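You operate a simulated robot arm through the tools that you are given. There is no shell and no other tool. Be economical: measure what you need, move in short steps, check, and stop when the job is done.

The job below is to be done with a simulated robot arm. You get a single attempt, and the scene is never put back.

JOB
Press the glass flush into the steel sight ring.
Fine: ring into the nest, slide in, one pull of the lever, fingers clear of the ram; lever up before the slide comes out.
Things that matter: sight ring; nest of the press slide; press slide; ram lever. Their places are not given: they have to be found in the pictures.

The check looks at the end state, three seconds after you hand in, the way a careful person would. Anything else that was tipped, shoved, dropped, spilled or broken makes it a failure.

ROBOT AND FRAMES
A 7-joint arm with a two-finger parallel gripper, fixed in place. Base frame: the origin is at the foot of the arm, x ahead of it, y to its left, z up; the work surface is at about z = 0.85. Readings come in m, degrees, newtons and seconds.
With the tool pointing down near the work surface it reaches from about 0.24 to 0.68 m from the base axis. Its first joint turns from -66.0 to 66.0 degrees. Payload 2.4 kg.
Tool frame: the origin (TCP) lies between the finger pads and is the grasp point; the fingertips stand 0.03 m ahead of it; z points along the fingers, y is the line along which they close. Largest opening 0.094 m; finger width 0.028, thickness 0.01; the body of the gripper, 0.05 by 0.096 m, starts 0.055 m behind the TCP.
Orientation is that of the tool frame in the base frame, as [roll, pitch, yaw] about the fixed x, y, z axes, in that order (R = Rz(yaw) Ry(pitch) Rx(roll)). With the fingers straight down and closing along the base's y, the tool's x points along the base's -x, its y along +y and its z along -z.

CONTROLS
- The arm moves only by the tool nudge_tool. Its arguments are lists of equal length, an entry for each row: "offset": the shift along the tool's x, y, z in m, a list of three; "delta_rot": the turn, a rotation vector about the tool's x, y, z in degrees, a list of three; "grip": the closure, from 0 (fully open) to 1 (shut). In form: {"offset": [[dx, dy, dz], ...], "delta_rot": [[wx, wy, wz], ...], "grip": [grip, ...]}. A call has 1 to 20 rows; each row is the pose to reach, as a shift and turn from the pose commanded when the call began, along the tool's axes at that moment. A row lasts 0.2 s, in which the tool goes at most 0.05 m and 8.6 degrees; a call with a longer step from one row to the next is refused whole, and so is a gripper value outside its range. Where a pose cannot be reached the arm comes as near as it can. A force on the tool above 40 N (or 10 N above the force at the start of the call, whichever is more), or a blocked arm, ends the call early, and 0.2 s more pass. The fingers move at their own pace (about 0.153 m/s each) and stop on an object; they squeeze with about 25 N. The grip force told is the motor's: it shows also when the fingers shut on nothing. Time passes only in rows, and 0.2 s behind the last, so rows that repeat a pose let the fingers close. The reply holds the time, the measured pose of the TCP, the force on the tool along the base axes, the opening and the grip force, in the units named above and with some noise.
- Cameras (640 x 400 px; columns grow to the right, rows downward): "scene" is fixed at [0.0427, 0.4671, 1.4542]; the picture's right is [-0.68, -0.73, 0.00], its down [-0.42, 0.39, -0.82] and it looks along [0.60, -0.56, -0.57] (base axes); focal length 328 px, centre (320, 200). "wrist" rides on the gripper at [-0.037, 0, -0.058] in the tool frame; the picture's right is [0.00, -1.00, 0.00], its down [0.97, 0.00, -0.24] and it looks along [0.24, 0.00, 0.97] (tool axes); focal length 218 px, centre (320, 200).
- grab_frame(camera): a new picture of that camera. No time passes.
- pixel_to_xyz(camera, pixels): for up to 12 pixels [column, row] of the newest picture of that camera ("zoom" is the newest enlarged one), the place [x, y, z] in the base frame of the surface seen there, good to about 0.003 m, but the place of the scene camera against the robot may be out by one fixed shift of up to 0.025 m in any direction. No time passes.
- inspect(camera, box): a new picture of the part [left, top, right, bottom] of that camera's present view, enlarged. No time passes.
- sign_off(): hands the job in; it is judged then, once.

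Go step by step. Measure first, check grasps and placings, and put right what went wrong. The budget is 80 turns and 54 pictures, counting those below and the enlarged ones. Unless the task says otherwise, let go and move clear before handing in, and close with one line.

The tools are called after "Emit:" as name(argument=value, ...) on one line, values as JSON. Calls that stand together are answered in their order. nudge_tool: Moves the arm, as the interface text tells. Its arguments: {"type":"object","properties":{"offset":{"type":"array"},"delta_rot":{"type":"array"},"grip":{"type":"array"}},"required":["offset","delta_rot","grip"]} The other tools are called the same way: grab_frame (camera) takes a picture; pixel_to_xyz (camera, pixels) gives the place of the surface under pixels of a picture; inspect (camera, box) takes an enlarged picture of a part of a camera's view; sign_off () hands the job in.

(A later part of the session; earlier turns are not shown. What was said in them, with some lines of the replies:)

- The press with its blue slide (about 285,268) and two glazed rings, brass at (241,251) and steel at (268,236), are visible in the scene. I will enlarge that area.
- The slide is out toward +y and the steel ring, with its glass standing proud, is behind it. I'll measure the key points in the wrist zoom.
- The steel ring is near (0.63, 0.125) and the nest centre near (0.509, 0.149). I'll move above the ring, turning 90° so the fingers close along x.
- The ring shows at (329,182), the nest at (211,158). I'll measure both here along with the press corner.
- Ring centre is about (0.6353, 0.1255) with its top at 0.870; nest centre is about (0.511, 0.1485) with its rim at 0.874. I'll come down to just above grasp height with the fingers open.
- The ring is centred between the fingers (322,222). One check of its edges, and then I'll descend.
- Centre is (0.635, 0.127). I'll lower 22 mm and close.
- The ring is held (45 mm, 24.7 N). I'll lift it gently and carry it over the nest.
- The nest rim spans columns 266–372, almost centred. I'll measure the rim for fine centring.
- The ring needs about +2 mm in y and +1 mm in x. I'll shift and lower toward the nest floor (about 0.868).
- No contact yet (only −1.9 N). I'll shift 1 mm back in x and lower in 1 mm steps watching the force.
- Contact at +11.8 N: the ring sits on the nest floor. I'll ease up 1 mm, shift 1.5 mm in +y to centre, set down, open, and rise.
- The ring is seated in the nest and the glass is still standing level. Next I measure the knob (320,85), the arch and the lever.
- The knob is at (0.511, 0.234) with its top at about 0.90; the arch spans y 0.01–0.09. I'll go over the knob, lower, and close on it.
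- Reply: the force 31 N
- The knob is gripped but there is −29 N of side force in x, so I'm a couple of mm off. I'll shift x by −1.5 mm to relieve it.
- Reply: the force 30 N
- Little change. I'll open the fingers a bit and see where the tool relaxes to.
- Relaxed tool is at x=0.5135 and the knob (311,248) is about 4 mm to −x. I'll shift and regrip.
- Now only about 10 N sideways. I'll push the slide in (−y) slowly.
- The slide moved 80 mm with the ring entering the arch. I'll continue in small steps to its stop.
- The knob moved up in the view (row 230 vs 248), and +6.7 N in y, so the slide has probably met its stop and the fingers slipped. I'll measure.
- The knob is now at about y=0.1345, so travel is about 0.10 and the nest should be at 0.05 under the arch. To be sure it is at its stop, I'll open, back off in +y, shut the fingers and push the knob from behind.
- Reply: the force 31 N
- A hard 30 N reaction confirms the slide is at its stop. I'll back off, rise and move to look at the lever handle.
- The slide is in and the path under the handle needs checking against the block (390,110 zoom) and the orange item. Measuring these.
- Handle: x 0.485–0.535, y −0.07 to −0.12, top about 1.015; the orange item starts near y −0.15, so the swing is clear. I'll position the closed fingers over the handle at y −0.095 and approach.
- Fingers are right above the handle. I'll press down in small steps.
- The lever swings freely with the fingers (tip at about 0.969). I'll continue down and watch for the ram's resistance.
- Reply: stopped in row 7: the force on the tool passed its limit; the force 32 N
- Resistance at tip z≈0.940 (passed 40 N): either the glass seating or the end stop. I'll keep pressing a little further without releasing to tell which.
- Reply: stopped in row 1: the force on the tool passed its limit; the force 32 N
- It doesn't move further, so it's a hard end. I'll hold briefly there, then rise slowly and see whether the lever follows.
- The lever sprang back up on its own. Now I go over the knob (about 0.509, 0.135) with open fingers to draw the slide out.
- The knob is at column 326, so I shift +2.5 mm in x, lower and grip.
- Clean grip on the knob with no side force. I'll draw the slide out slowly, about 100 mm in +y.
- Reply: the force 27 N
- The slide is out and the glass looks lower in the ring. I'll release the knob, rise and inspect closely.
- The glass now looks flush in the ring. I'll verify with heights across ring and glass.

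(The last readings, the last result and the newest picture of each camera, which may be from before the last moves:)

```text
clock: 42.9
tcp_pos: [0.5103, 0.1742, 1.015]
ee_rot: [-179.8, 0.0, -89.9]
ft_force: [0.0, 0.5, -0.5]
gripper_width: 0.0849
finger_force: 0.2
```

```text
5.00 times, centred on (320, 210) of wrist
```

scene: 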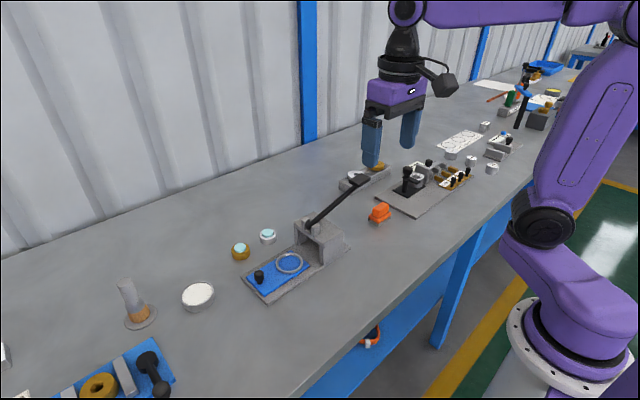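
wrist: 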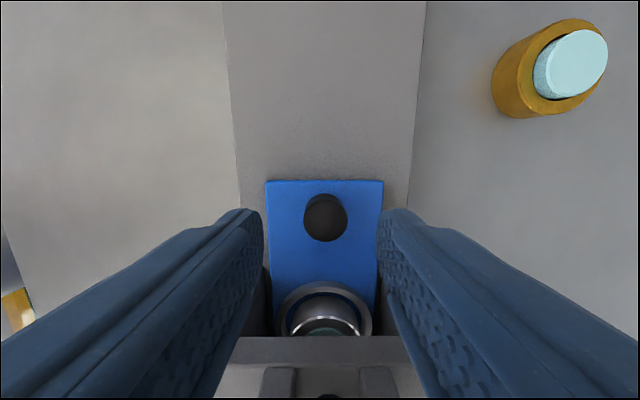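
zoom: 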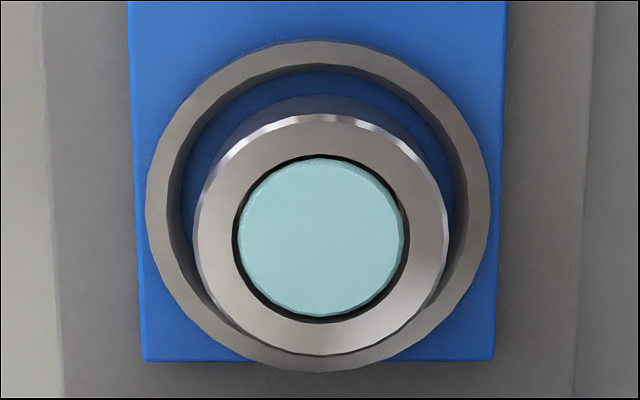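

Glass (mean 0.897) and ring top (mean 0.8975) agree, versus 8 mm proud on the brass one. One more averaging from the wrist view to be sure.

Emit:
pixel_to_xyz(camera="zoom", pixels=[[320, 240], [290, 240], [350, 240], [320, 210], [320, 270], [340, 255], [220, 240], [425, 240], [320, 140], [320, 338], [250, 320], [395, 320]])

Emit:
grab_frame(camera="scene")

```text
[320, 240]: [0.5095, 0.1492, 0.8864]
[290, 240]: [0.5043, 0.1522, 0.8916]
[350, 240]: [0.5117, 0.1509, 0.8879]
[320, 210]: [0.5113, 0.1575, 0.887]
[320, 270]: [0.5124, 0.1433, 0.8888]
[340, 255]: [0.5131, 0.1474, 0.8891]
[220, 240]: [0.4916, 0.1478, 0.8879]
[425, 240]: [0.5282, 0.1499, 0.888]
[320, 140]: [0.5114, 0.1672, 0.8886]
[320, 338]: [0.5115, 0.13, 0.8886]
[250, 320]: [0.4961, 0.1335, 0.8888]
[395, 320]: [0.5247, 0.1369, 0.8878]
```

```text
20 pictures are left
```

scene: 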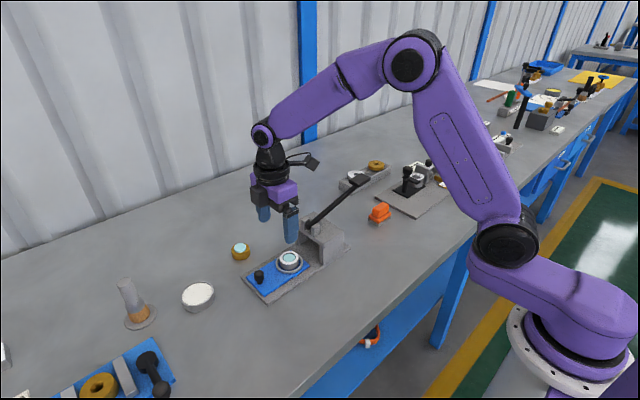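

Glass (0.8885) and ring top (0.8883) are flush, the lever is up and nothing else has moved. I'll rise clear.

Emit:
nudge_tool(offset=[[0, 0, -0.04], [0, 0, -0.08], [0, 0, -0.12], [0, 0, -0.12]], delta_rot=[[0, 0, 0], [0, 0, 0], [0, 0, 0], [0, 0, 0]], grip=[0.1, 0.1, 0.1, 0.1])

```text
clock: 43.9
tcp_pos: [0.5116, 0.176, 1.1347]
ee_rot: [-179.8, 0.0, -89.9]
ft_force: [-0.2, -0.3, 0.3]
gripper_width: 0.0849
finger_force: 0.1
```

The arm is clear at z 1.135 with the gripper empty, so I'm handing in.

Emit:
sign_off()

```text
The job is handed in.
```

The glass is pressed flush into the steel sight ring (both tops measure about 0.888 m); the ring is still in the nest with the slide out, the lever is up, and the arm is clear.
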